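You operate a simulated robot arm through the tools that you are given. There is no shell and no other tool.

You run a simulated two-armed robot. Do the job below in one go: nothing can be reset, and whatever is moved stays where it is left.

JOB
Set the recorder by the desk job card and switch its output on.
Fine: frequency and level before the output; leave its cover open.

Only the result counts: the job must be done as asked and must still hold three seconds after the hand-in. Knocking over, shifting, dropping, spilling or breaking anything else fails it. Lids that push on must go on centred and level and be pressed home; caps that screw on are set level and turned clockwise until they are tight.

ROBOT AND FRAMES
Two 7-joint arms with two-finger grippers on one trunk that stands fixed in place. Base frame: the origin is at the foot of the trunk, x ahead of it, y to its left, z up. Lengths are in m, angles in rad, forces in N, time in s.
The left shoulder is at [0.06, 0.123, 0.97], the right one opposite. With the tool pointing down near the work surface each hand reaches from about 0.3 to 0.78 m from the base axis, measured 20 degrees to its own side. Payload 1.47 kg a hand.
The tool frame of a hand sits at the grasp point between the pads (the TCP): z along the fingers, y along the line on which they close. The tips reach 0.016 m beyond it. The gripper opens to 0.087 m. The gripper's body begins 0.055 m behind the TCP.
Orientation is that of the tool frame in the base frame, as a unit quaternion [w, x, y, z]. With the fingers straight down and closing along the base's y, the tool's x points along the base's -x, its y along +y and its z along -z.

CONTROLS
- The arms move only by the tool jog_arm. It takes "left_steps", "right_steps" or both (then of equal length, played together; a hand with none holds still); each is a list that holds one entry, the list of rows, each a list of 7 numbers: the turn, a rotation vector about the base's x, y, z in rad, then the shift along the base's x, y, z in mm, then the opening, from 0 (shut) to 1 (fully open). In form: [[[ax, ay, az, dx, dy, dz, grip], ...]]. A call has 1 to 20 rows; each row shifts and turns the commanded pose from where the row before left it. A row lasts 0.2 s, in which the tool goes at most 0.05 m and 0.15 rad; a call with a longer step from one row to the next is refused whole, and so is a gripper value outside its range. Where a pose cannot be reached the arm comes as near as it can. A force on the tool above 60 N (or 10 N above the force at the start of the call, whichever is more), or a blocked arm, ends the call early, and 0.2 s more pass. The fingers move at their own pace (about 0.153 m/s each) and stop on an object; they squeeze with about 28 N. The grip force told is the motor's: it shows also when the fingers shut on nothing. Time passes only in rows, and 0.2 s behind the last, so rows that do not move let the fingers close. The reply holds the time, the measured pose of the TCP, the force on the tool along the base axes, the opening and the grip force, in the units named above and with some noise, with the torque about the TCP (base axes, N m) and any sound that the robot's microphone picked up.
- Cameras (640 x 400 px; columns grow to the right, rows downward): "scene" is now at [0.0694, 0.0618, 1.543]; the picture's right is [0.71, -0.70, 0.00], its down [-0.43, -0.44, -0.79] and it looks along [0.55, 0.56, -0.62] (base axes); focal length 300 px, centre (320, 200). "left" rides on the left gripper at [0.073, -0.012, -0.09] in its tool frame; the picture's right is [0.16, 0.99, 0.00], its down [-0.72, 0.12, -0.68] and it looks along [-0.67, 0.11, 0.73] (tool axes); focal length 247 px, centre (320, 200). "right" rides on the right gripper at [0.073, 0.012, -0.09] in its tool frame; the picture's right is [-0.16, 0.99, 0.00], its down [-0.72, -0.12, -0.68] and it looks along [-0.67, -0.11, 0.73] (tool axes); focal length 247 px, centre (320, 200). There is no depth. A picture from a camera that has moved, and an enlarged one, comes with that camera's place and axes in the base frame and with its lens.
- grab_frame(camera): a new picture of that camera. It takes no simulated time.
- slide_trunk(by): slides the trunk up (or, below 0, down) by that many m; the arms and the scene camera ride with it, the base frame stays. It gives what a move gives, with no picture.
- head_to(pan, tilt): turns the head with the scene camera to pan (to the left, within 2.094 rad either way) and tilt (down, from -0.506 to 1.204), counted from straight ahead of the robot. It gives what a move gives.
- inspect(camera, box): a new picture of the part [left, top, right, bottom] of that camera's present view, enlarged. It takes no simulated time.
- sign_off(): hands the job in; it is judged then, once.

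Places have to be worked out from the pictures, the camera data and where the tool is seen. Open the grippers and draw the arms clear of the work before you hand the job in, unless the task says otherwise.

The tools are called after "Emit:" as a command line: name --argument value ..., lists and objects as JSON in quotes. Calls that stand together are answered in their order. jog_arm: Moves the arms, as the interface text tells. Its arguments: {"type":"object","properties":{"left_steps":{"type":"array"},"right_steps":{"type":"array"}},"required":[]} The other tools are called the same way: slide_trunk (by) slides the trunk up or down; head_to (pan, tilt) turns the head that bears the scene camera; grab_frame (camera) takes a picture; inspect (camera, box) takes an enlarged picture of a part of a camera's view; sign_off () hands the job in.

At the start:

```text
t: 0.0
left_tcp_pos: [0.4105, 0.4484, 1.2723]
left_ee_rot: [0.0, 0.001, 1.0, 0.0]
left_force: [0.0, 0.2, 0.5]
left_moment: [0.0, 0.03, -0.01]
left_gripper_width: 0.0871
left_grasp_force: 0.1
right_tcp_pos: [0.4605, 0.0678, 1.3056]
right_ee_rot: [0.001, -0.001, 1.0, 0.0]
right_force: [1.0, 0.5, -0.9]
right_moment: [-0.03, 0.0, 0.02]
right_gripper_width: 0.0872
right_grasp_force: 0.1
trunk travel left (down, up): [-0.125, 0.105]
head pan, tilt: [0.791, 0.663]
```

scene: 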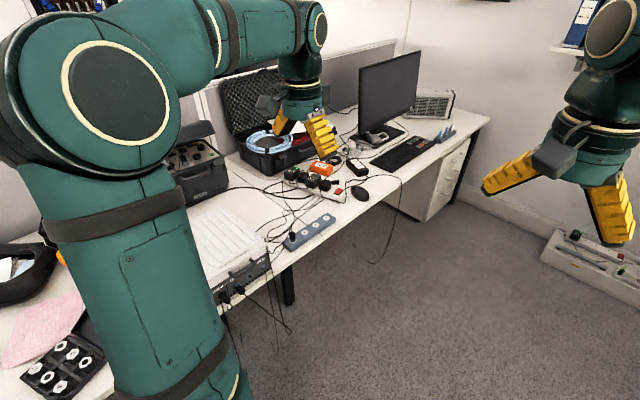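
right: 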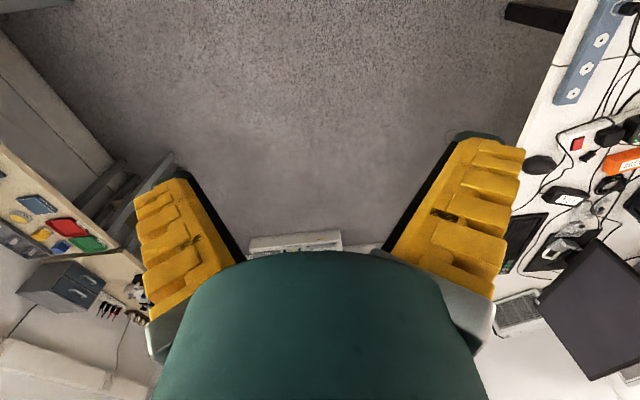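
left: 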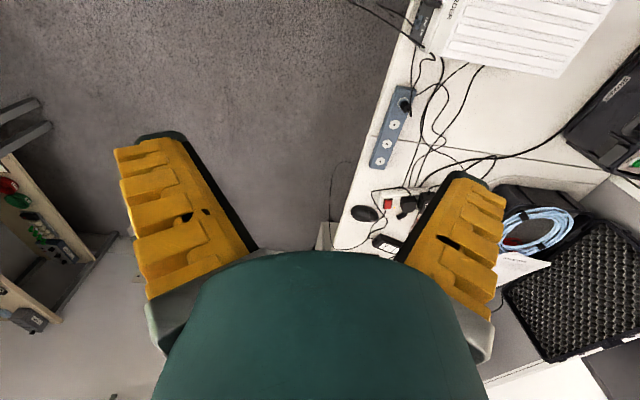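

The scene camera shows a desk running along the left/front-left, with what seems to be a recorder (grey box with a white sheet, marked "...EDER"?) near the desk's front edge. I'll look closer at that part before moving anything.

Emit:
inspect --camera "scene" --box '[170, 170, 350, 310]'

Emit:
inspect --camera "left" --box '[360, 0, 640, 180]'

Emit:
head_to --pan 1.4 --tilt 0.75

```text
2.86 times, centred on (260, 240) of scene
camera zoom: at [0.0694, 0.0618, 1.543], right [0.71, -0.7, 0.0], down [-0.43, -0.44, -0.79], along [0.55, 0.56, -0.62], focal length 858 px, centre (491, 86)
```

zoom: 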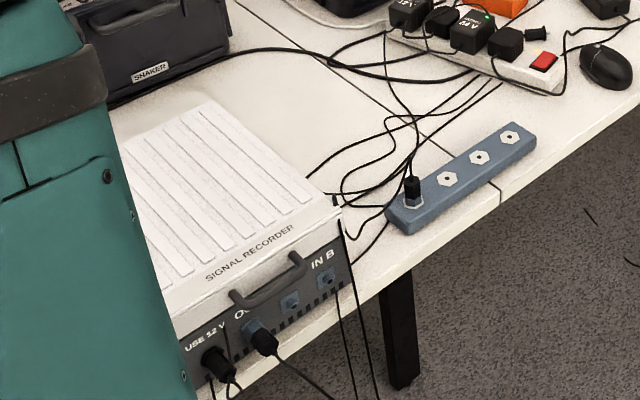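

```text
2.22 times, centred on (500, 90) of left
camera zoom: at [0.3363, 0.4367, 1.3641], right [-0.16, 0.99, 0.0], down [0.72, 0.12, 0.68], along [0.67, 0.11, -0.73], focal length 549 px, centre (-80, 444)
```

zoom: 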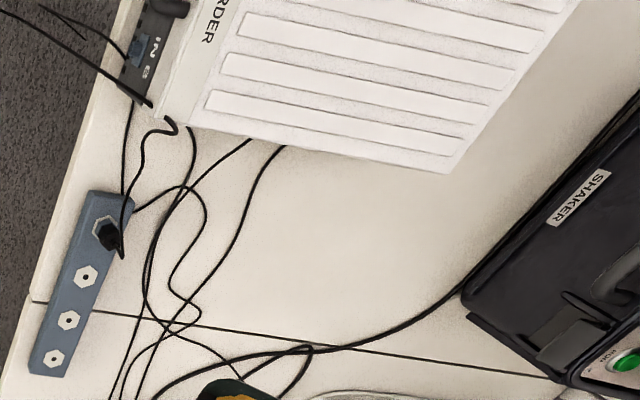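

```text
t: 1.0
left_tcp_pos: [0.4097, 0.4483, 1.2729]
left_ee_rot: [0.0, 0.0, 1.0, 0.0]
left_force: [0.0, -0.7, 0.4]
left_moment: [-0.04, 0.02, 0.0]
left_gripper_width: 0.0869
left_grasp_force: 0.1
right_tcp_pos: [0.4602, 0.0685, 1.3067]
right_ee_rot: [0.0, 0.0, 1.0, 0.0]
right_force: [-0.7, 0.3, -0.5]
right_moment: [-0.03, 0.02, 0.0]
right_gripper_width: 0.0871
right_grasp_force: 0.1
trunk travel left (down, up): [-0.125, 0.105]
head pan, tilt: [1.4, 0.75]
```

The "SIGNAL RECORDER" sits at the desk edge with a white slatted cover on top; a separate "SHAKER" case is behind. I'll take pictures from the turned head.

Emit:
grab_frame --camera "scene"

```text
taken
camera scene: at [0.0229, 0.082, 1.5356], right [0.99, -0.17, 0.0], down [-0.12, -0.67, -0.73], along [0.13, 0.72, -0.68], focal length 300 px, centre (320, 200)
```

scene: 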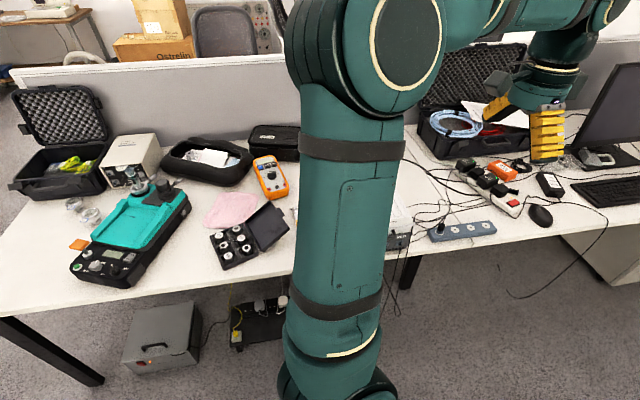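

The left arm hides the recorder from the head. I'll inspect the rest of the desk in this view and look for the job card.

Emit:
inspect --camera "scene" --box '[0, 80, 160, 180]'

Emit:
inspect --camera "scene" --box '[50, 170, 210, 290]'

Emit:
inspect --camera "scene" --box '[160, 110, 310, 280]'

Emit:
inspect --camera "scene" --box '[380, 90, 560, 260]'

```text
4.00 times, centred on (80, 130) of scene
camera zoom: at [0.0229, 0.082, 1.5356], right [0.99, -0.17, 0.0], down [-0.12, -0.67, -0.73], along [0.13, 0.72, -0.68], focal length 1202 px, centre (1280, 480)
```

zoom: 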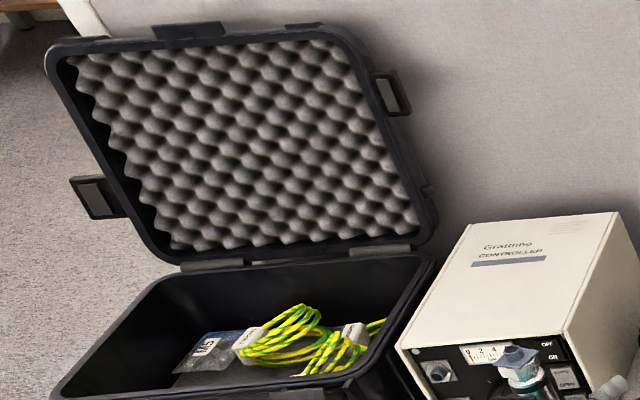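

```text
3.33 times, centred on (130, 230) of scene
camera zoom: at [0.0229, 0.082, 1.5356], right [0.99, -0.17, 0.0], down [-0.12, -0.67, -0.73], along [0.13, 0.72, -0.68], focal length 1002 px, centre (953, 100)
```

zoom: 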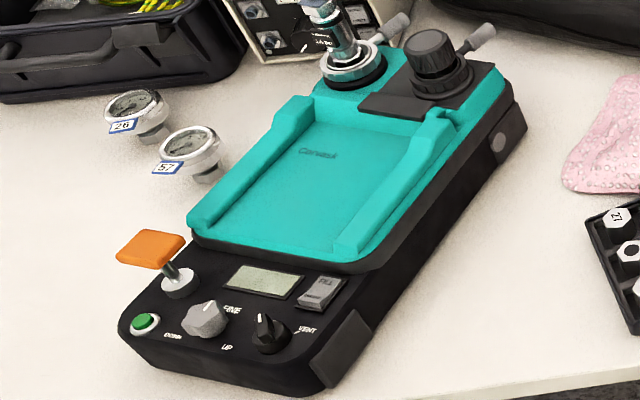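

```text
2.35 times, centred on (235, 195) of scene
camera zoom: at [0.0229, 0.082, 1.5356], right [0.99, -0.17, 0.0], down [-0.12, -0.67, -0.73], along [0.13, 0.72, -0.68], focal length 707 px, centre (520, 212)
```

zoom: 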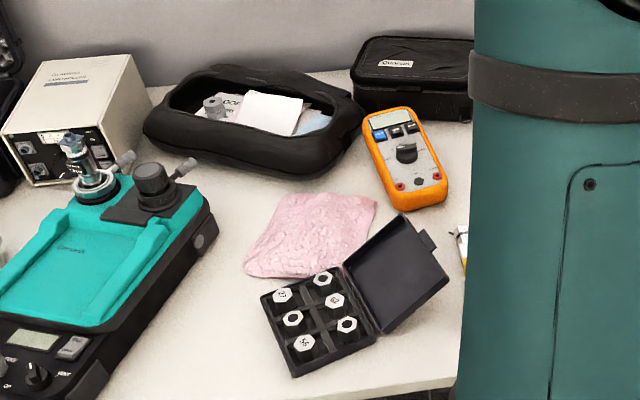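

```text
2.35 times, centred on (470, 175) of scene
camera zoom: at [0.0229, 0.082, 1.5356], right [0.99, -0.17, 0.0], down [-0.12, -0.67, -0.73], along [0.13, 0.72, -0.68], focal length 707 px, centre (-33, 259)
```

zoom: 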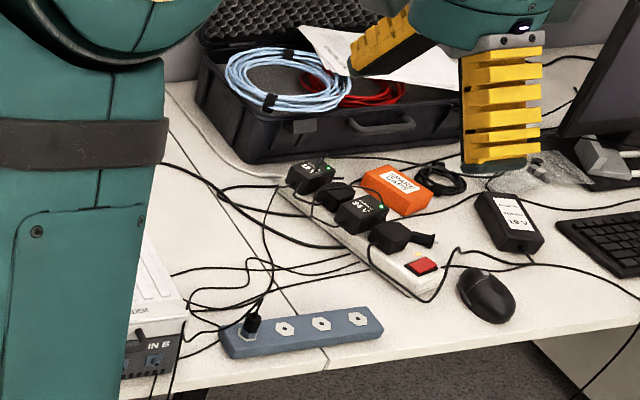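

No readable job card yet. I'll pan the head around for the rest of the room and look again.

Emit:
head_to --pan 0.3 --tilt 0.6

Emit:
grab_frame --camera "scene"

Emit:
head_to --pan -0.9 --tilt 0.6

Emit:
grab_frame --camera "scene"

Emit:
head_to --pan 2.0 --tilt 0.7

Emit:
grab_frame --camera "scene"

```text
t: 2.3
left_tcp_pos: [0.4091, 0.4484, 1.2728]
left_ee_rot: [0.0, 0.0, 1.0, 0.0]
left_force: [-1.1, -0.5, 0.8]
left_moment: [0.0, 0.01, -0.01]
left_gripper_width: 0.0869
left_grasp_force: 0.0
right_tcp_pos: [0.4592, 0.0672, 1.3068]
right_ee_rot: [0.0, 0.0, 1.0, 0.001]
right_force: [-0.4, -0.9, -0.6]
right_moment: [0.03, 0.02, -0.02]
right_gripper_width: 0.0868
right_grasp_force: 0.1
trunk travel left (down, up): [-0.125, 0.105]
head pan, tilt: [0.3, 0.6]
```

```text
taken
camera scene: at [0.0931, 0.0266, 1.5485], right [0.3, -0.96, 0.0], down [-0.54, -0.17, -0.83], along [0.79, 0.24, -0.56], focal length 300 px, centre (320, 200)
```

scene: 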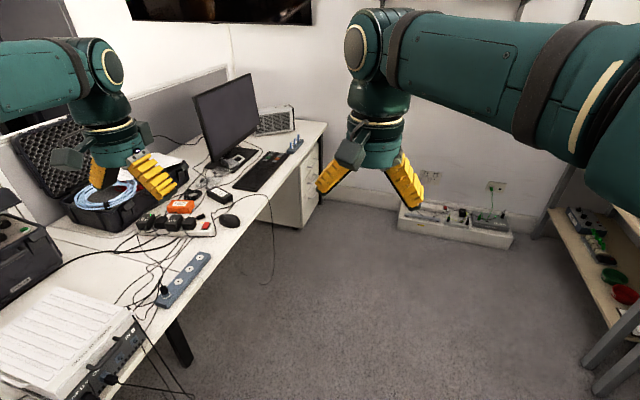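

```text
t: 3.7
left_tcp_pos: [0.4101, 0.4478, 1.2726]
left_ee_rot: [0.0, 0.0, 1.0, 0.0]
left_force: [-0.1, -0.8, 0.4]
left_moment: [-0.02, -0.01, 0.02]
left_gripper_width: 0.0868
left_grasp_force: 0.0
right_tcp_pos: [0.4593, 0.069, 1.3069]
right_ee_rot: [0.001, -0.001, 1.0, 0.0]
right_force: [-1.0, 0.0, 0.7]
right_moment: [0.01, -0.01, 0.0]
right_gripper_width: 0.0869
right_grasp_force: 0.1
trunk travel left (down, up): [-0.125, 0.105]
head pan, tilt: [-0.901, 0.6]
```

```text
taken
camera scene: at [0.0636, -0.0688, 1.5485], right [-0.78, -0.62, 0.0], down [-0.35, 0.44, -0.83], along [0.51, -0.65, -0.56], focal length 300 px, centre (320, 200)
```

scene: 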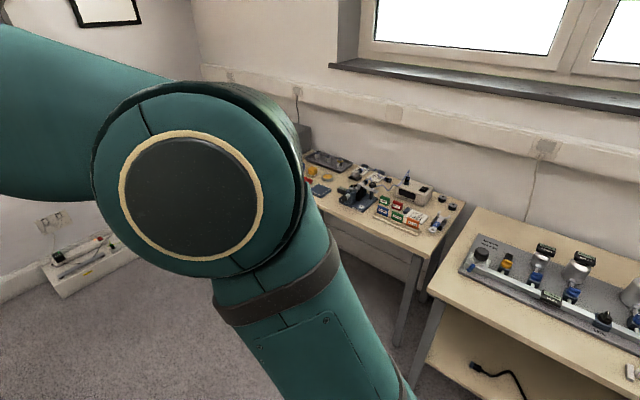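

```text
t: 6.3
left_tcp_pos: [0.4086, 0.4494, 1.2733]
left_ee_rot: [-0.001, -0.001, 1.0, -0.001]
left_force: [0.2, 0.6, -0.2]
left_moment: [-0.03, 0.02, -0.03]
left_gripper_width: 0.0872
left_grasp_force: 0.1
right_tcp_pos: [0.4591, 0.0684, 1.3065]
right_ee_rot: [0.001, 0.001, 1.0, 0.0]
right_force: [-0.4, 0.4, 0.4]
right_moment: [-0.01, -0.02, -0.02]
right_gripper_width: 0.0867
right_grasp_force: 0.1
trunk travel left (down, up): [-0.125, 0.105]
head pan, tilt: [2.0, 0.7]
```

```text
taken
camera scene: at [-0.0266, 0.0777, 1.5399], right [0.91, 0.42, 0.0], down [0.27, -0.59, -0.76], along [-0.32, 0.7, -0.64], focal length 300 px, centre (320, 200)
```

scene: 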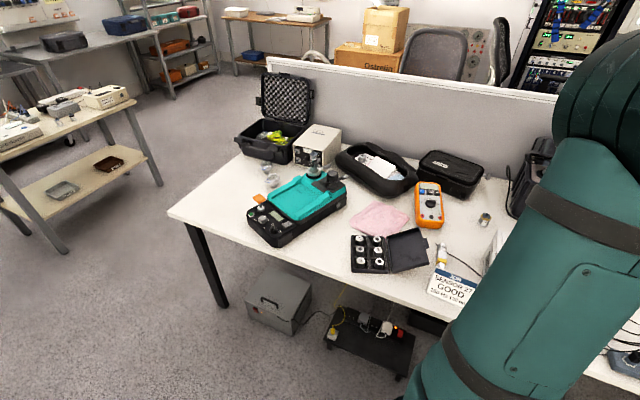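

A card on the desk at about (450, 285) reads "SENSOR 27 GOOD ..."; I'll enlarge it.

Emit:
inspect --camera "scene" --box '[400, 200, 520, 320]'

Emit:
inspect --camera "scene" --box '[425, 255, 485, 310]'

```text
3.33 times, centred on (460, 260) of scene
camera zoom: at [-0.0266, 0.0777, 1.5399], right [0.91, 0.42, 0.0], down [0.27, -0.59, -0.76], along [-0.32, 0.7, -0.64], focal length 1002 px, centre (-147, 0)
```

zoom: 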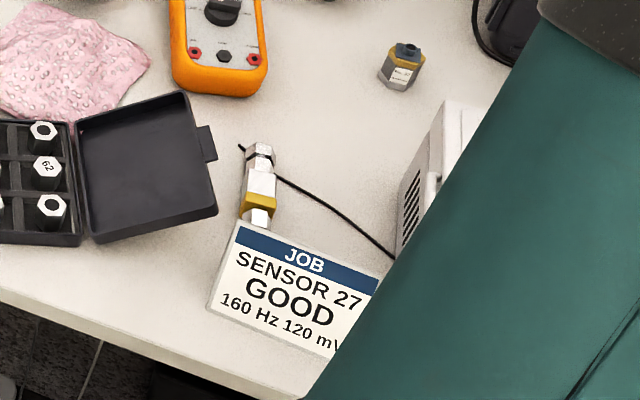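

```text
7.27 times, centred on (455, 282) of scene
camera zoom: at [-0.0266, 0.0777, 1.5399], right [0.91, 0.42, 0.0], down [0.27, -0.59, -0.76], along [-0.32, 0.7, -0.64], focal length 2185 px, centre (-662, -400)
```

zoom: 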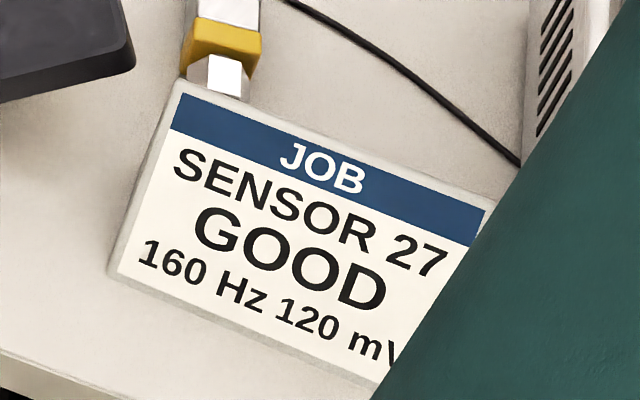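

The card reads: SENSOR 27, GOOD, 160 Hz, 120 mV. Now I'll turn the left hand a quarter turn (+90° about z) and bring it to about (0.30, 0.49, 1.17) so its wrist camera looks at the recorder (I judge its right front corner at about (0.42, 0.69, 0.80)).

Emit:
jog_arm --left_steps '[[[0, 0, 0.1428, -10, 4, -9, 1], [0, 0, 0.1428, -10, 4, -9, 1], [0, 0, 0.1428, -10, 4, -9, 1], [0, 0, 0.1428, -10, 4, -9, 1], [0, 0, 0.1428, -10, 4, -9, 1], [0, 0, 0.1428, -10, 4, -9, 1], [0, 0, 0.1428, -10, 4, -9, 1], [0, 0, 0.1428, -10, 4, -9, 1], [0, 0, 0.1428, -10, 4, -9, 1], [0, 0, 0.1428, -10, 4, -9, 1], [0, 0, 0.1428, -10, 4, -9, 1]]]'

Emit:
grab_frame --camera "left"

Emit:
head_to --pan 1.2 --tilt 0.75

Emit:
grab_frame --camera "scene"

```text
t: 8.7
left_tcp_pos: [0.2979, 0.4914, 1.1745]
left_ee_rot: [0.0, 0.707, -0.707, 0.0]
left_force: [-0.3, 0.2, 0.3]
left_moment: [-0.01, 0.05, -0.01]
left_gripper_width: 0.087
left_grasp_force: 0.1
right_tcp_pos: [0.46, 0.0687, 1.3061]
right_ee_rot: [0.0, 0.0, 1.0, 0.001]
right_force: [-0.7, 0.0, -0.4]
right_moment: [0.0, -0.01, -0.02]
right_gripper_width: 0.0871
right_grasp_force: 0.0
trunk travel left (down, up): [-0.125, 0.105]
head pan, tilt: [2.0, 0.7]
```

```text
taken
camera left: at [0.3098, 0.4181, 1.2653], right [-0.99, -0.16, 0.0], down [-0.12, 0.72, 0.68], along [-0.11, 0.67, -0.73], focal length 247 px, centre (320, 200)
```

left: 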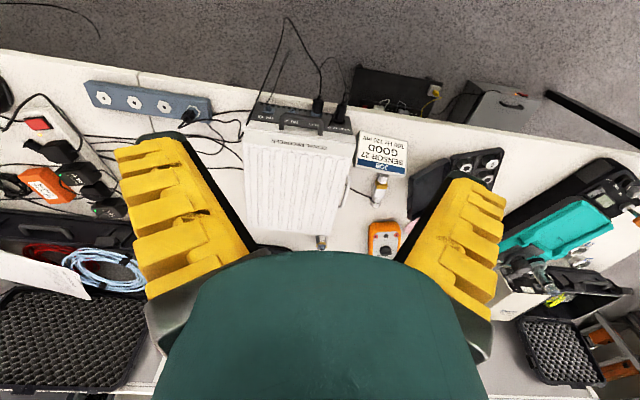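

```text
t: 9.8
left_tcp_pos: [0.2994, 0.4909, 1.1748]
left_ee_rot: [-0.001, -0.706, 0.708, 0.001]
left_force: [0.6, 0.1, 0.3]
left_moment: [-0.01, -0.03, 0.02]
left_gripper_width: 0.0872
left_grasp_force: 0.0
right_tcp_pos: [0.4594, 0.0678, 1.3069]
right_ee_rot: [0.0, 0.0, 1.0, 0.0]
right_force: [-0.2, 0.3, 0.3]
right_moment: [-0.01, -0.01, 0.0]
right_gripper_width: 0.0867
right_grasp_force: 0.2
trunk travel left (down, up): [-0.125, 0.105]
head pan, tilt: [1.201, 0.75]
```

```text
taken
camera scene: at [0.0386, 0.0777, 1.5356], right [0.93, -0.36, 0.0], down [-0.25, -0.64, -0.73], along [0.26, 0.68, -0.68], focal length 300 px, centre (320, 200)
```

scene: 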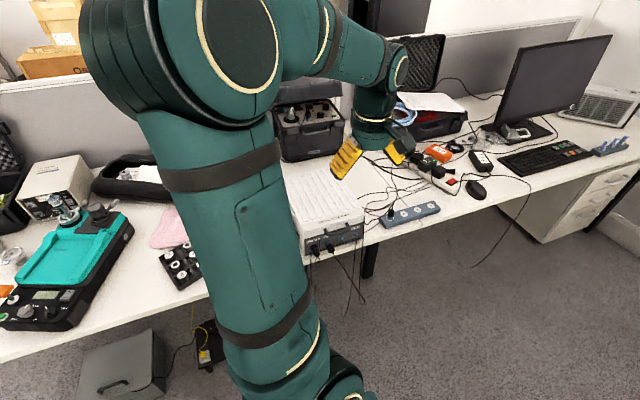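

The left wrist camera now sees the recorder from above. I'll enlarge it.

Emit:
inspect --camera "left" --box '[225, 70, 425, 195]'

Emit:
inspect --camera "scene" --box '[260, 150, 400, 290]'

Emit:
inspect --camera "left" --box '[225, 150, 425, 275]'

```text
3.20 times, centred on (325, 132) of left
camera zoom: at [0.31, 0.4179, 1.2655], right [-0.99, -0.16, 0.0], down [-0.12, 0.72, 0.68], along [-0.11, 0.67, -0.73], focal length 790 px, centre (304, 416)
```

zoom: 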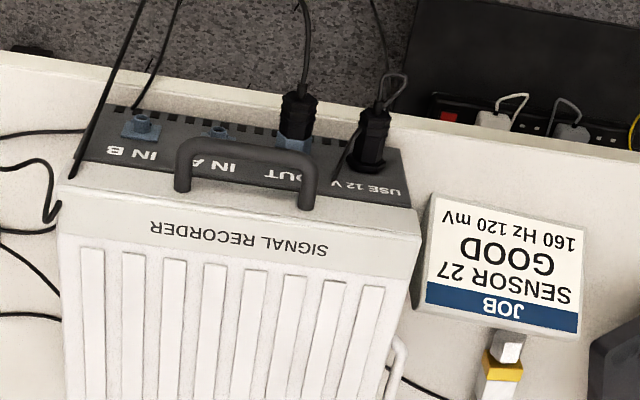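

```text
2.86 times, centred on (330, 220) of scene
camera zoom: at [0.0386, 0.0777, 1.5356], right [0.93, -0.36, 0.0], down [-0.25, -0.64, -0.73], along [0.26, 0.68, -0.68], focal length 858 px, centre (291, 143)
```

zoom: 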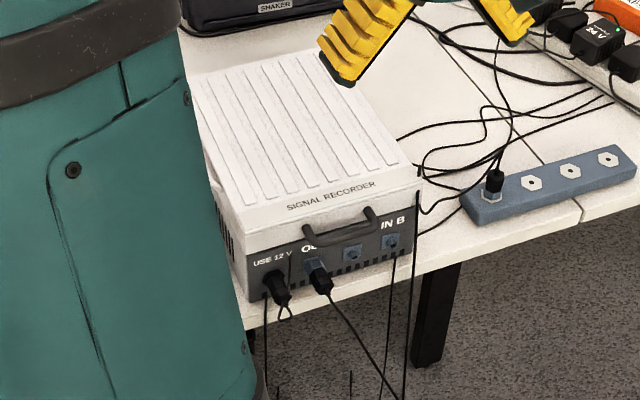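

```text
3.20 times, centred on (325, 212) of left
camera zoom: at [0.31, 0.4179, 1.2655], right [-0.99, -0.16, 0.0], down [-0.12, 0.72, 0.68], along [-0.11, 0.67, -0.73], focal length 790 px, centre (304, 160)
```

zoom: 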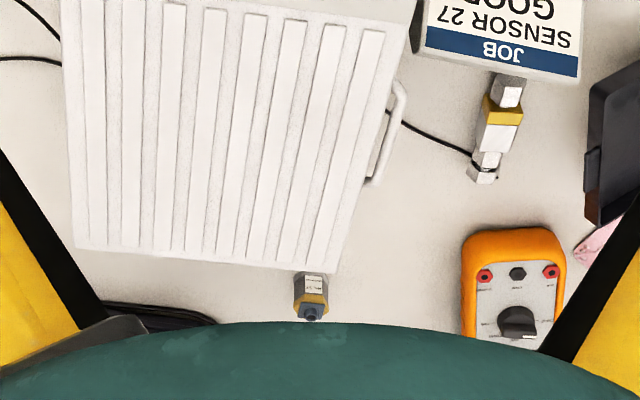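

The recorder spans about x 0.19–0.42, y 0.67–0.98, top z≈0.8, with a white slatted cover, a grey bail handle at the front and a light handle on its left (-x) side at about y 0.78–0.88. I'll come lower for a closer look at the handles and how the cover is hinged.

Emit:
jog_arm --left_steps '[[[0, 0, 0, -8, -12, -25, 1], [0, 0, 0, -8, -12, -25, 1], [0, 0, 0, -8, -12, -25, 1], [0, 0, 0, -8, -12, -25, 1], [0, 0, 0, -8, -12, -25, 1], [0, 0, 0, -8, -12, -25, 1], [0, 0, 0, -8, -12, -25, 1]]]'

Emit:
grab_frame --camera "left"

```text
t: 11.4
left_tcp_pos: [0.2418, 0.4072, 1.0006]
left_ee_rot: [0.0, 0.708, -0.707, 0.001]
left_force: [-0.2, -0.6, -0.2]
left_moment: [-0.04, 0.02, -0.01]
left_gripper_width: 0.087
left_grasp_force: 0.0
right_tcp_pos: [0.4608, 0.0676, 1.3063]
right_ee_rot: [0.0, 0.0, 1.0, 0.0]
right_force: [0.5, -0.5, 0.0]
right_moment: [-0.02, 0.02, 0.0]
right_gripper_width: 0.0867
right_grasp_force: 0.1
trunk travel left (down, up): [-0.125, 0.105]
head pan, tilt: [1.201, 0.75]
```

```text
taken
camera left: at [0.2535, 0.3348, 1.092], right [-0.99, -0.16, 0.0], down [-0.12, 0.72, 0.68], along [-0.11, 0.67, -0.73], focal length 247 px, centre (320, 200)
```

left: 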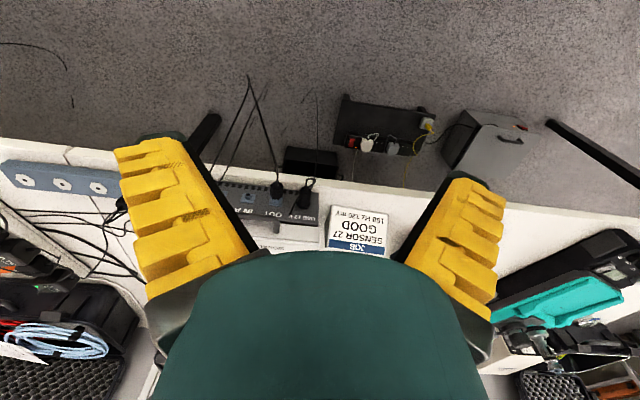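

From here the hand body hides the recorder top. I'll raise the hand a bit and tilt it forward (about +x) so the wrist camera looks more level over the recorder.

Emit:
jog_arm --left_steps '[[[0.125, 0, 0, -5, 5, 25, 1], [0.125, 0, 0, -5, 5, 25, 1], [0.125, 0, 0, -5, 5, 25, 1], [0.125, 0, 0, -5, 5, 25, 1]]]'

Emit:
grab_frame --camera "left"

Emit:
grab_frame --camera "scene"

```text
t: 12.4
left_tcp_pos: [0.2258, 0.432, 1.1039]
left_ee_rot: [-0.174, 0.685, -0.685, -0.175]
left_force: [0.1, -0.4, 0.2]
left_moment: [0.02, -0.04, -0.02]
left_gripper_width: 0.0871
left_grasp_force: 0.1
left hand out of reach, approached as far as the arm can: row 4
right_tcp_pos: [0.4594, 0.0673, 1.3063]
right_ee_rot: [0.001, 0.0, 1.0, 0.0]
right_force: [1.4, 0.1, -0.6]
right_moment: [0.0, 0.01, 0.02]
right_gripper_width: 0.087
right_grasp_force: 0.0
trunk travel left (down, up): [-0.125, 0.105]
head pan, tilt: [1.201, 0.75]
```

```text
taken
camera left: at [0.238, 0.3249, 1.1492], right [-0.99, -0.14, -0.08], down [-0.12, 0.31, 0.94], along [-0.11, 0.94, -0.32], focal length 247 px, centre (320, 200)
```

left: 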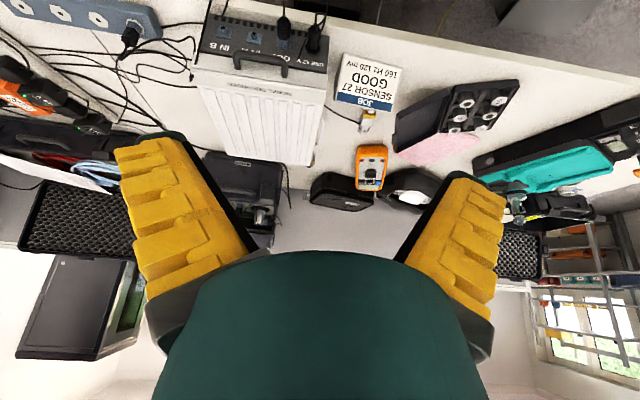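

```text
taken
camera scene: at [0.0385, 0.0773, 1.5357], right [0.93, -0.36, 0.0], down [-0.25, -0.64, -0.73], along [0.26, 0.68, -0.68], focal length 300 px, centre (320, 200)
```

scene: 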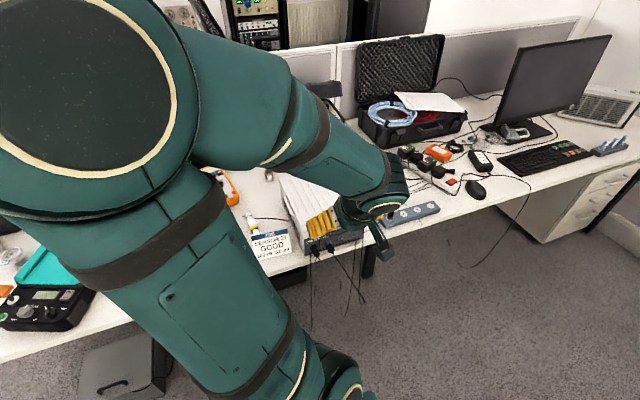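

Now I'll enlarge the recorder in the left wrist view.

Emit:
inspect --camera "left" --box '[185, 20, 345, 120]'

Emit:
inspect --camera "left" --box '[180, 80, 340, 180]'

Emit:
inspect --camera "left" --box '[260, 80, 340, 130]'

```text
4.00 times, centred on (265, 70) of left
camera zoom: at [0.238, 0.3249, 1.1492], right [-0.99, -0.14, -0.08], down [-0.12, 0.31, 0.94], along [-0.11, 0.94, -0.32], focal length 988 px, centre (540, 720)
```

zoom: 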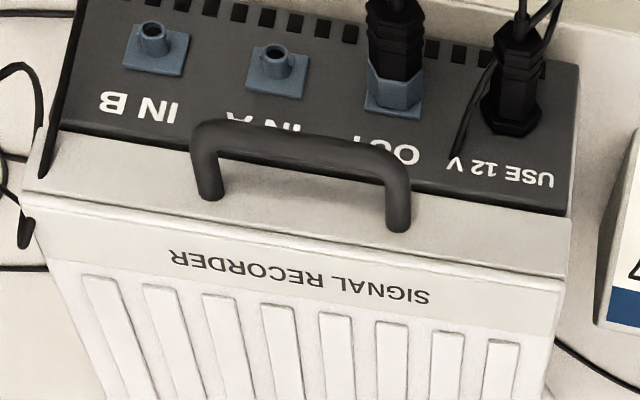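

```text
4.00 times, centred on (260, 130) of left
camera zoom: at [0.238, 0.3249, 1.1492], right [-0.99, -0.14, -0.08], down [-0.12, 0.31, 0.94], along [-0.11, 0.94, -0.32], focal length 988 px, centre (560, 480)
```

zoom: 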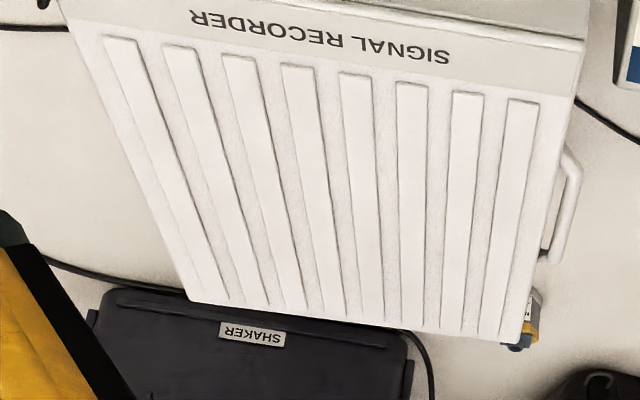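

```text
8.00 times, centred on (300, 105) of left
camera zoom: at [0.238, 0.3249, 1.1492], right [-0.99, -0.14, -0.08], down [-0.12, 0.31, 0.94], along [-0.11, 0.94, -0.32], focal length 1976 px, centre (480, 960)
```

zoom: 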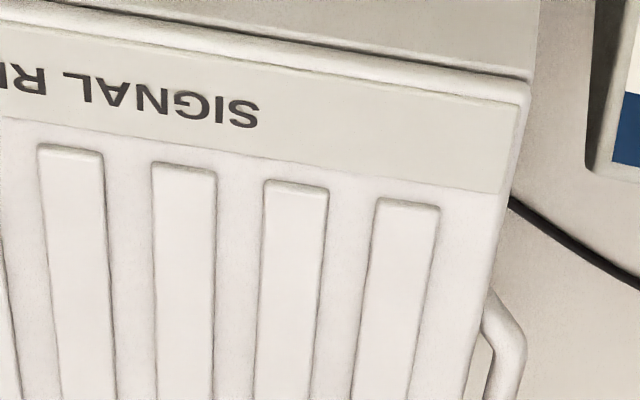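

By triangulating the lettering between the two wrist views I get the cover top at z≈0.861, x 0.20–0.41, y 0.64–0.905, desk z≈0.73, grey bail bar at about (0.31, 0.611, 0.843). It is unclear whether the cover is lifted by the front bail or the side handle, so I'll move both hands to the right to give the head camera a free view of it.

Emit:
jog_arm --left_steps '[[[0, 0, 0, 15, -8, 5, 1], [0, 0, 0, 20, -10, 5, 1], [0, 0, 0, 25, -15, 5, 1], [0, 0, 0, 25, -15, 5, 1], [0, 0, 0, 30, -15, 5, 1], [0, 0, 0, 30, -20, 5, 1], [0, 0, 0, 30, -20, 5, 1], [0, 0, 0, 30, -20, 5, 1]]]' --right_steps '[[[0, 0, 0, 0, -45, 0, 1], [0, 0, 0, 0, -45, 0, 1], [0, 0, 0, 0, -45, 0, 1], [0, 0, 0, 0, -45, 0, 1], [0, 0, 0, 0, -45, 0, 1], [0, 0, 0, 0, -45, 0, 1], [0, 0, 0, 0, -45, 0, 1], [0, 0, 0, 0, 0, 0, 1]]]'

Emit:
grab_frame --camera "scene"

```text
t: 14.2
left_tcp_pos: [0.4355, 0.3099, 1.1421]
left_ee_rot: [0.174, -0.685, 0.685, 0.174]
left_force: [0.3, -0.2, 0.5]
left_moment: [0.02, 0.02, -0.04]
left_gripper_width: 0.0868
left_grasp_force: 0.1
right_tcp_pos: [0.4625, -0.2501, 1.3085]
right_ee_rot: [0.0, 0.0, 1.0, 0.0]
right_force: [0.0, 0.2, -0.1]
right_moment: [0.0, 0.05, 0.0]
right_gripper_width: 0.087
right_grasp_force: 0.1
trunk travel left (down, up): [-0.125, 0.105]
head pan, tilt: [1.201, 0.75]
```

```text
taken
camera scene: at [0.0396, 0.078, 1.5356], right [0.93, -0.36, 0.0], down [-0.25, -0.64, -0.73], along [0.26, 0.68, -0.68], focal length 300 px, centre (320, 200)
```

scene: 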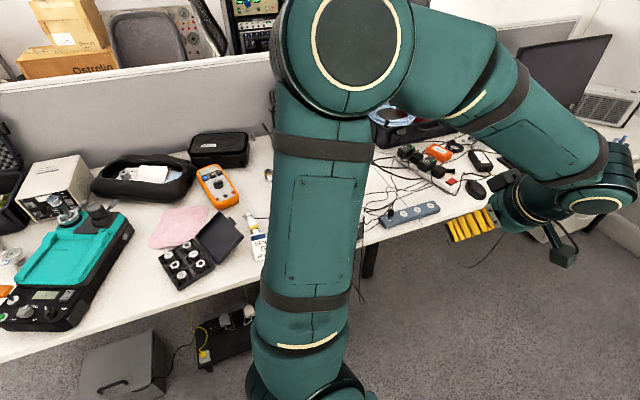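

The left upper arm still blocks the head's view. I'll instead bring the left hand to about (0.05, 0.57, 1.0), pointing down with a 45° yaw, so the wrist camera sees the recorder's left side and front.

Emit:
jog_arm --left_steps '[[[-0.125, 0, 0, -30, 20, -5, 1], [-0.125, 0, 0, -30, 20, -5, 1], [-0.125, 0, 0, -30, 20, -5, 1], [-0.125, 0, 0, -30, 20, -5, 1], [0, 0, -0.131, -30, 20, -5, 1], [0, 0, -0.131, -30, 20, -5, 1], [0, 0, -0.131, -30, 20, -5, 1], [0, 0, -0.131, -30, 20, -5, 1], [0, 0, -0.131, -30, 20, -10, 1], [0, 0, -0.131, -30, 20, -20, 1], [0, 0, 0, -30, 20, -20, 1], [0, 0, 0, -30, 20, -20, 1], [0, 0, 0, -26, 20, -20, 1]]]'

Emit:
grab_frame --camera "left"

```text
t: 17.0
left_tcp_pos: [0.0481, 0.5736, 1.011]
left_ee_rot: [0.0, -0.382, 0.924, 0.001]
left_force: [0.1, -0.7, 0.6]
left_moment: [-0.02, 0.02, 0.0]
left_gripper_width: 0.0869
left_grasp_force: 0.2
right_tcp_pos: [0.4621, -0.2495, 1.3085]
right_ee_rot: [0.0, 0.0, 1.0, 0.001]
right_force: [0.3, 0.2, 0.3]
right_moment: [0.0, 0.0, 0.01]
right_gripper_width: 0.0872
right_grasp_force: 0.0
trunk travel left (down, up): [-0.125, 0.105]
head pan, tilt: [1.201, 0.75]
```

```text
taken
camera left: at [0.0052, 0.5134, 1.1025], right [-0.81, 0.59, 0.0], down [0.43, 0.59, 0.68], along [0.4, 0.55, -0.73], focal length 247 px, centre (320, 200)
```

left: 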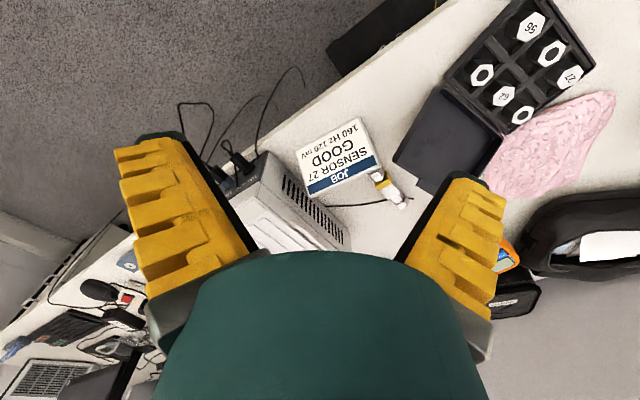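

Emit:
inspect --camera "left" --box '[210, 130, 410, 255]'

Emit:
grab_frame --camera "scene"

```text
3.20 times, centred on (310, 192) of left
camera zoom: at [0.0052, 0.5134, 1.1025], right [-0.81, 0.59, 0.0], down [0.43, 0.59, 0.68], along [0.4, 0.55, -0.73], focal length 790 px, centre (352, 224)
```

zoom: 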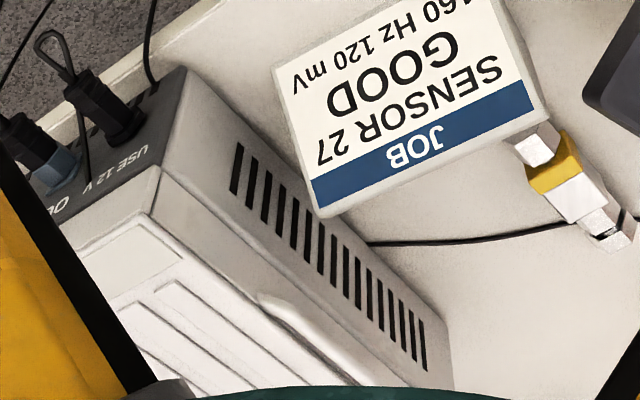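

```text
taken
camera scene: at [0.0395, 0.0786, 1.5355], right [0.93, -0.36, 0.0], down [-0.25, -0.64, -0.73], along [0.26, 0.68, -0.68], focal length 300 px, centre (320, 200)
```

scene: 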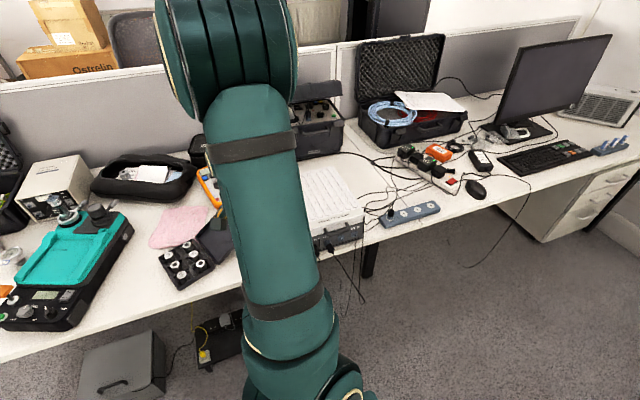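

The body side is grey sheet with vents, and the white cover with its skirt starts above it. I'll tilt the hand so the wrist camera looks flatter at the cover's side and its handle.

Emit:
jog_arm --left_steps '[[[0.1, -0.1, 0, -5, -10, 0, 1], [0.1, -0.1, 0, -5, -10, 0, 1], [0.1, -0.1, 0, -5, -10, 0, 1], [0.1, -0.1, 0, -5, -10, 0, 1]]]'

Emit:
grab_frame --camera "left"

Emit:
inspect --camera "left" --box '[200, 50, 400, 175]'

```text
t: 18.0
left_tcp_pos: [0.0257, 0.5312, 1.0121]
left_ee_rot: [0.259, -0.367, 0.887, 0.109]
left_force: [-0.3, -0.4, -0.2]
left_moment: [0.0, -0.02, 0.01]
left_gripper_width: 0.087
left_grasp_force: 0.0
right_tcp_pos: [0.4606, -0.2494, 1.3079]
right_ee_rot: [0.001, 0.0, 1.0, 0.0]
right_force: [0.3, -0.9, -0.2]
right_moment: [-0.02, 0.01, 0.0]
right_gripper_width: 0.0872
right_grasp_force: 0.1
trunk travel left (down, up): [-0.125, 0.105]
head pan, tilt: [1.201, 0.75]
```

```text
taken
camera left: at [-0.0427, 0.444, 1.0502], right [-0.79, 0.61, -0.08], down [0.09, 0.25, 0.96], along [0.6, 0.75, -0.26], focal length 247 px, centre (320, 200)
```

left: 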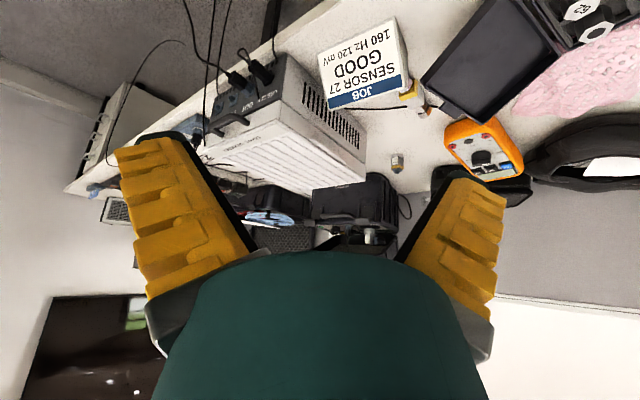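

```text
3.20 times, centred on (300, 112) of left
camera zoom: at [-0.0427, 0.444, 1.0502], right [-0.79, 0.61, -0.08], down [0.09, 0.25, 0.96], along [0.6, 0.75, -0.26], focal length 790 px, centre (384, 480)
```

zoom: 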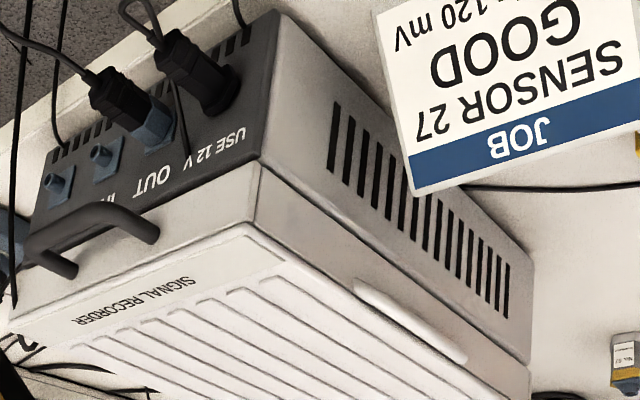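

The white upper section carries both the grey front bail and a white side grip. I'll zoom in on the seams to see which part is the cover.

Emit:
inspect --camera "left" --box '[270, 90, 370, 190]'

Emit:
inspect --camera "left" --box '[200, 90, 300, 160]'

Emit:
inspect --camera "left" --box '[300, 120, 380, 190]'

```text
4.00 times, centred on (320, 140) of left
camera zoom: at [-0.0427, 0.444, 1.0502], right [-0.79, 0.61, -0.08], down [0.09, 0.25, 0.96], along [0.6, 0.75, -0.26], focal length 988 px, centre (320, 440)
```

zoom: 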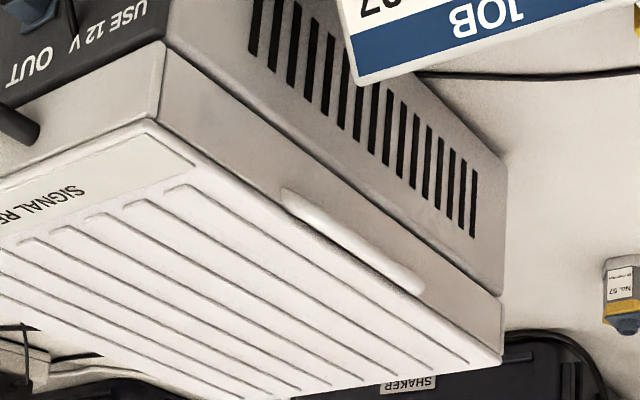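

```text
5.71 times, centred on (250, 125) of left
camera zoom: at [-0.0427, 0.444, 1.0502], right [-0.79, 0.61, -0.08], down [0.09, 0.25, 0.96], along [0.6, 0.75, -0.26], focal length 1411 px, centre (720, 629)
```

zoom: 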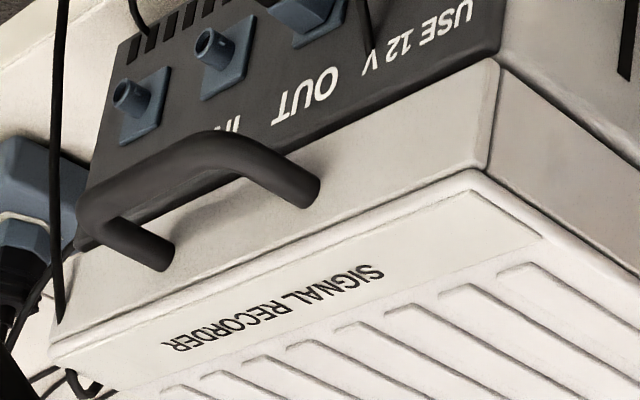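

```text
5.71 times, centred on (340, 155) of left
camera zoom: at [-0.0427, 0.444, 1.0502], right [-0.79, 0.61, -0.08], down [0.09, 0.25, 0.96], along [0.6, 0.75, -0.26], focal length 1411 px, centre (206, 457)
```

zoom: 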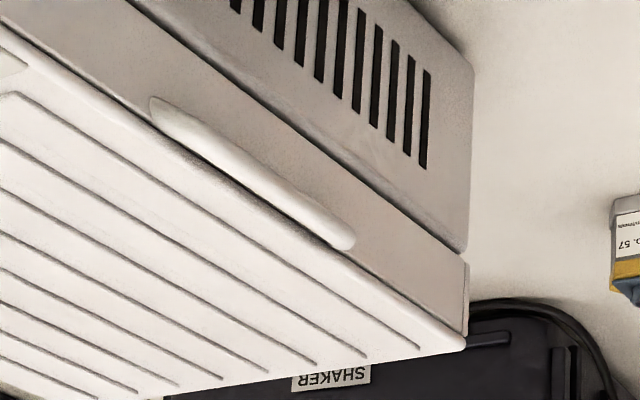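

The cover is a cap with skirts on the front and sides; whether it hinges at the back or on the right is still unclear. I'll carry the hand over to the right side, at about (0.52, 0.50, 1.08), turned to look back at the recorder's right side.

Emit:
jog_arm --left_steps '[[[-0.1, 0.1, 0, 30, -5, 5, 1], [-0.1, 0.1, 0, 30, -5, 5, 1], [-0.1, 0.1, 0, 30, -5, 5, 1], [-0.1, 0.1, 0, 30, -5, 5, 1], [0, 0, 0.1428, 34, 0, 5, 1], [0, 0, 0.1428, 34, 0, 5, 1], [0, 0, 0.1428, 34, 0, 5, 1], [0, 0, 0.1428, 34, 0, 5, 1], [0, 0, 0.1428, 34, 0, 5, 1], [0, 0, 0.1428, 34, 0, 5, 1], [0, 0, 0.1428, 34, 0, 5, 1], [0, 0, 0.1428, 34, 0, 5, 1], [0, 0, 0.1428, 34, 0, 5, 1], [0, 0, 0.1428, 34, 0, 5, 1], [0, 0, 0.1428, 34, 0, 0, 1]]]'

Emit:
grab_frame --camera "left"

Emit:
grab_frame --camera "scene"

```text
t: 21.2
left_tcp_pos: [0.5225, 0.5099, 1.085]
left_ee_rot: [0.0, 0.925, -0.381, 0.0]
left_force: [0.3, -0.7, -0.2]
left_moment: [-0.02, 0.04, 0.01]
left_gripper_width: 0.087
left_grasp_force: 0.1
right_tcp_pos: [0.4618, -0.25, 1.309]
right_ee_rot: [-0.001, 0.0, 1.0, 0.0]
right_force: [0.5, -0.2, 0.4]
right_moment: [-0.02, -0.02, -0.04]
right_gripper_width: 0.0869
right_grasp_force: 0.0
trunk travel left (down, up): [-0.125, 0.105]
head pan, tilt: [1.201, 0.75]
```

```text
taken
camera left: at [0.5815, 0.4677, 1.1756], right [-0.59, -0.81, 0.0], down [-0.59, 0.43, 0.68], along [-0.55, 0.4, -0.73], focal length 247 px, centre (320, 200)
```

left: 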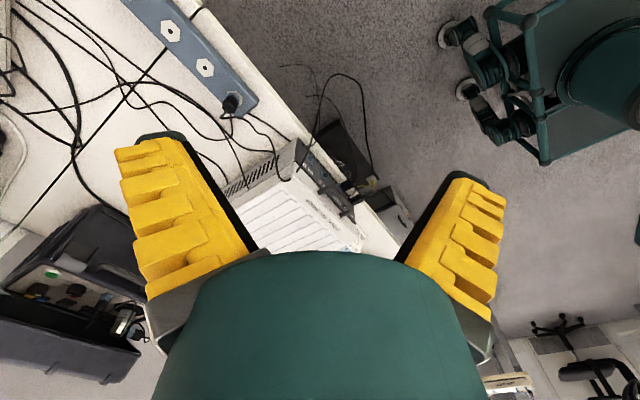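

```text
taken
camera scene: at [0.0397, 0.0779, 1.5356], right [0.93, -0.36, 0.0], down [-0.25, -0.64, -0.73], along [0.26, 0.68, -0.68], focal length 300 px, centre (320, 200)
```

scene: 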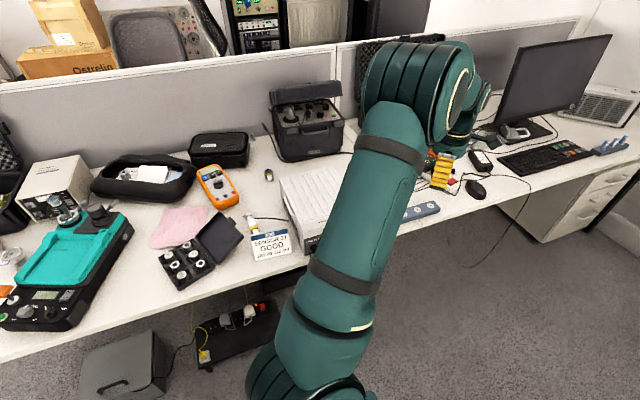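

The head camera now sees the recorder's left part; I'll enlarge that, and tilt the wrist camera a little for the right side.

Emit:
inspect --camera "scene" --box '[240, 140, 370, 270]'

Emit:
jog_arm --left_steps '[[[0.09, 0.09, 0, 0, 0, 0, 1], [0.09, 0.09, 0, 0, 0, 0, 1], [0.09, 0.09, 0, 0, 0, 0, 1], [0.09, 0.09, 0, 0, 0, 0, 1]]]'

Emit:
grab_frame --camera "left"

Emit:
inspect --camera "left" --box '[190, 70, 370, 190]'

```text
3.08 times, centred on (305, 205) of scene
camera zoom: at [0.0397, 0.0779, 1.5356], right [0.93, -0.36, 0.0], down [-0.25, -0.64, -0.73], along [0.26, 0.68, -0.68], focal length 924 px, centre (366, 185)
```

zoom: 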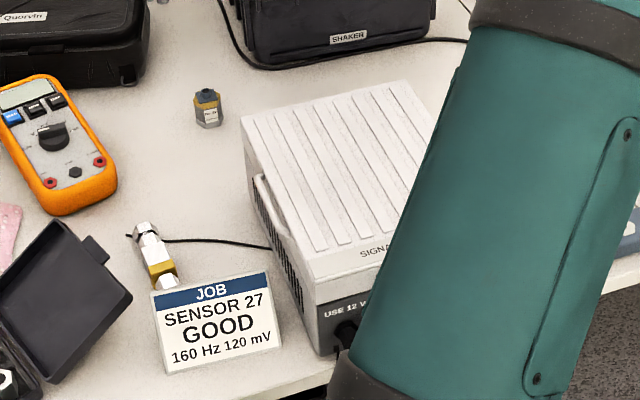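

```text
t: 22.2
left_tcp_pos: [0.5216, 0.5099, 1.0832]
left_ee_rot: [-0.096, 0.894, -0.371, -0.234]
left_force: [0.3, 0.0, -0.9]
left_moment: [-0.03, 0.03, 0.01]
left_gripper_width: 0.0869
left_grasp_force: 0.0
right_tcp_pos: [0.4617, -0.2502, 1.3084]
right_ee_rot: [-0.001, 0.001, 1.0, -0.001]
right_force: [0.0, 0.3, -0.4]
right_moment: [-0.01, 0.01, 0.02]
right_gripper_width: 0.0869
right_grasp_force: 0.1
trunk travel left (down, up): [-0.125, 0.105]
head pan, tilt: [1.201, 0.75]
```

```text
taken
camera left: at [0.6057, 0.4427, 1.1274], right [-0.6, -0.79, -0.08], down [-0.29, 0.13, 0.95], along [-0.74, 0.59, -0.31], focal length 247 px, centre (320, 200)
```

left: 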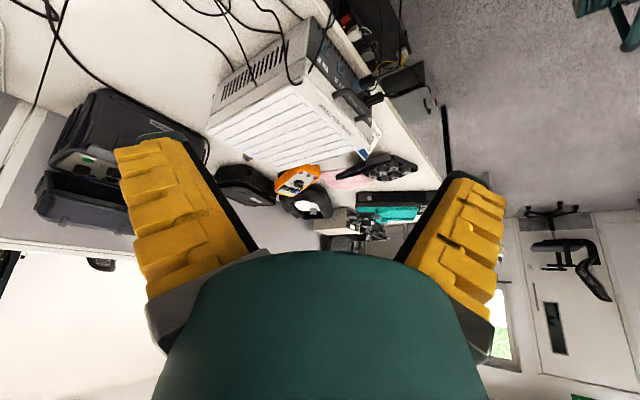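

```text
3.33 times, centred on (280, 130) of left
camera zoom: at [0.6057, 0.4427, 1.1274], right [-0.6, -0.79, -0.08], down [-0.29, 0.13, 0.95], along [-0.74, 0.59, -0.31], focal length 823 px, centre (453, 433)
```

zoom: 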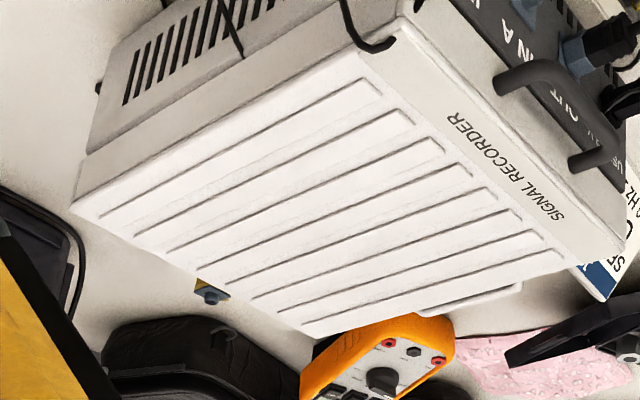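

There's a small dark feature at the recorder's back right edge and a black cable/hook at the front right corner of the cover. I'll zoom on both.

Emit:
inspect --camera "left" --box '[200, 70, 270, 140]'

Emit:
inspect --camera "left" --box '[260, 30, 380, 130]'

Emit:
inspect --camera "left" --box '[280, 50, 340, 100]'

```text
5.71 times, centred on (235, 105) of left
camera zoom: at [0.6057, 0.4427, 1.1274], right [-0.6, -0.79, -0.08], down [-0.29, 0.13, 0.95], along [-0.74, 0.59, -0.31], focal length 1411 px, centre (806, 743)
```

zoom: 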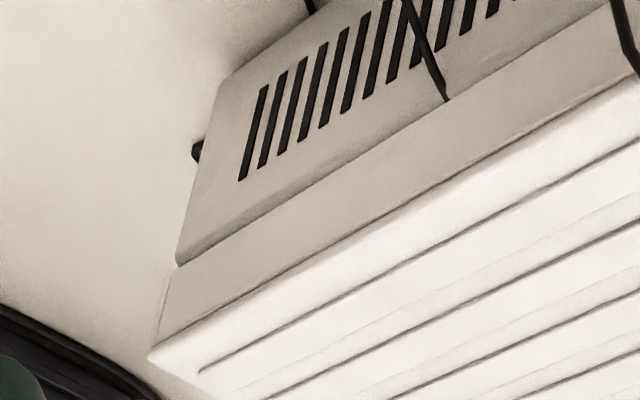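

```text
4.00 times, centred on (320, 80) of left
camera zoom: at [0.6057, 0.4427, 1.1274], right [-0.6, -0.79, -0.08], down [-0.29, 0.13, 0.95], along [-0.74, 0.59, -0.31], focal length 988 px, centre (320, 680)
```

zoom: 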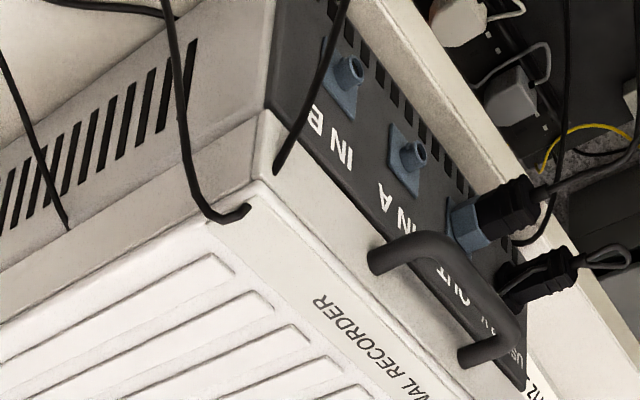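

```text
8.00 times, centred on (310, 75) of left
camera zoom: at [0.6057, 0.4427, 1.1274], right [-0.6, -0.79, -0.08], down [-0.29, 0.13, 0.95], along [-0.74, 0.59, -0.31], focal length 1976 px, centre (400, 1200)
```

zoom: 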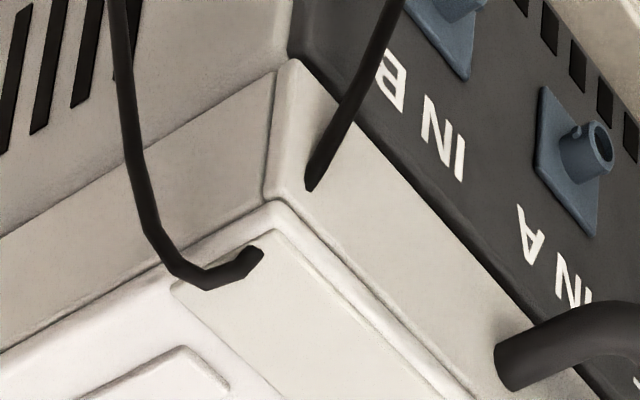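

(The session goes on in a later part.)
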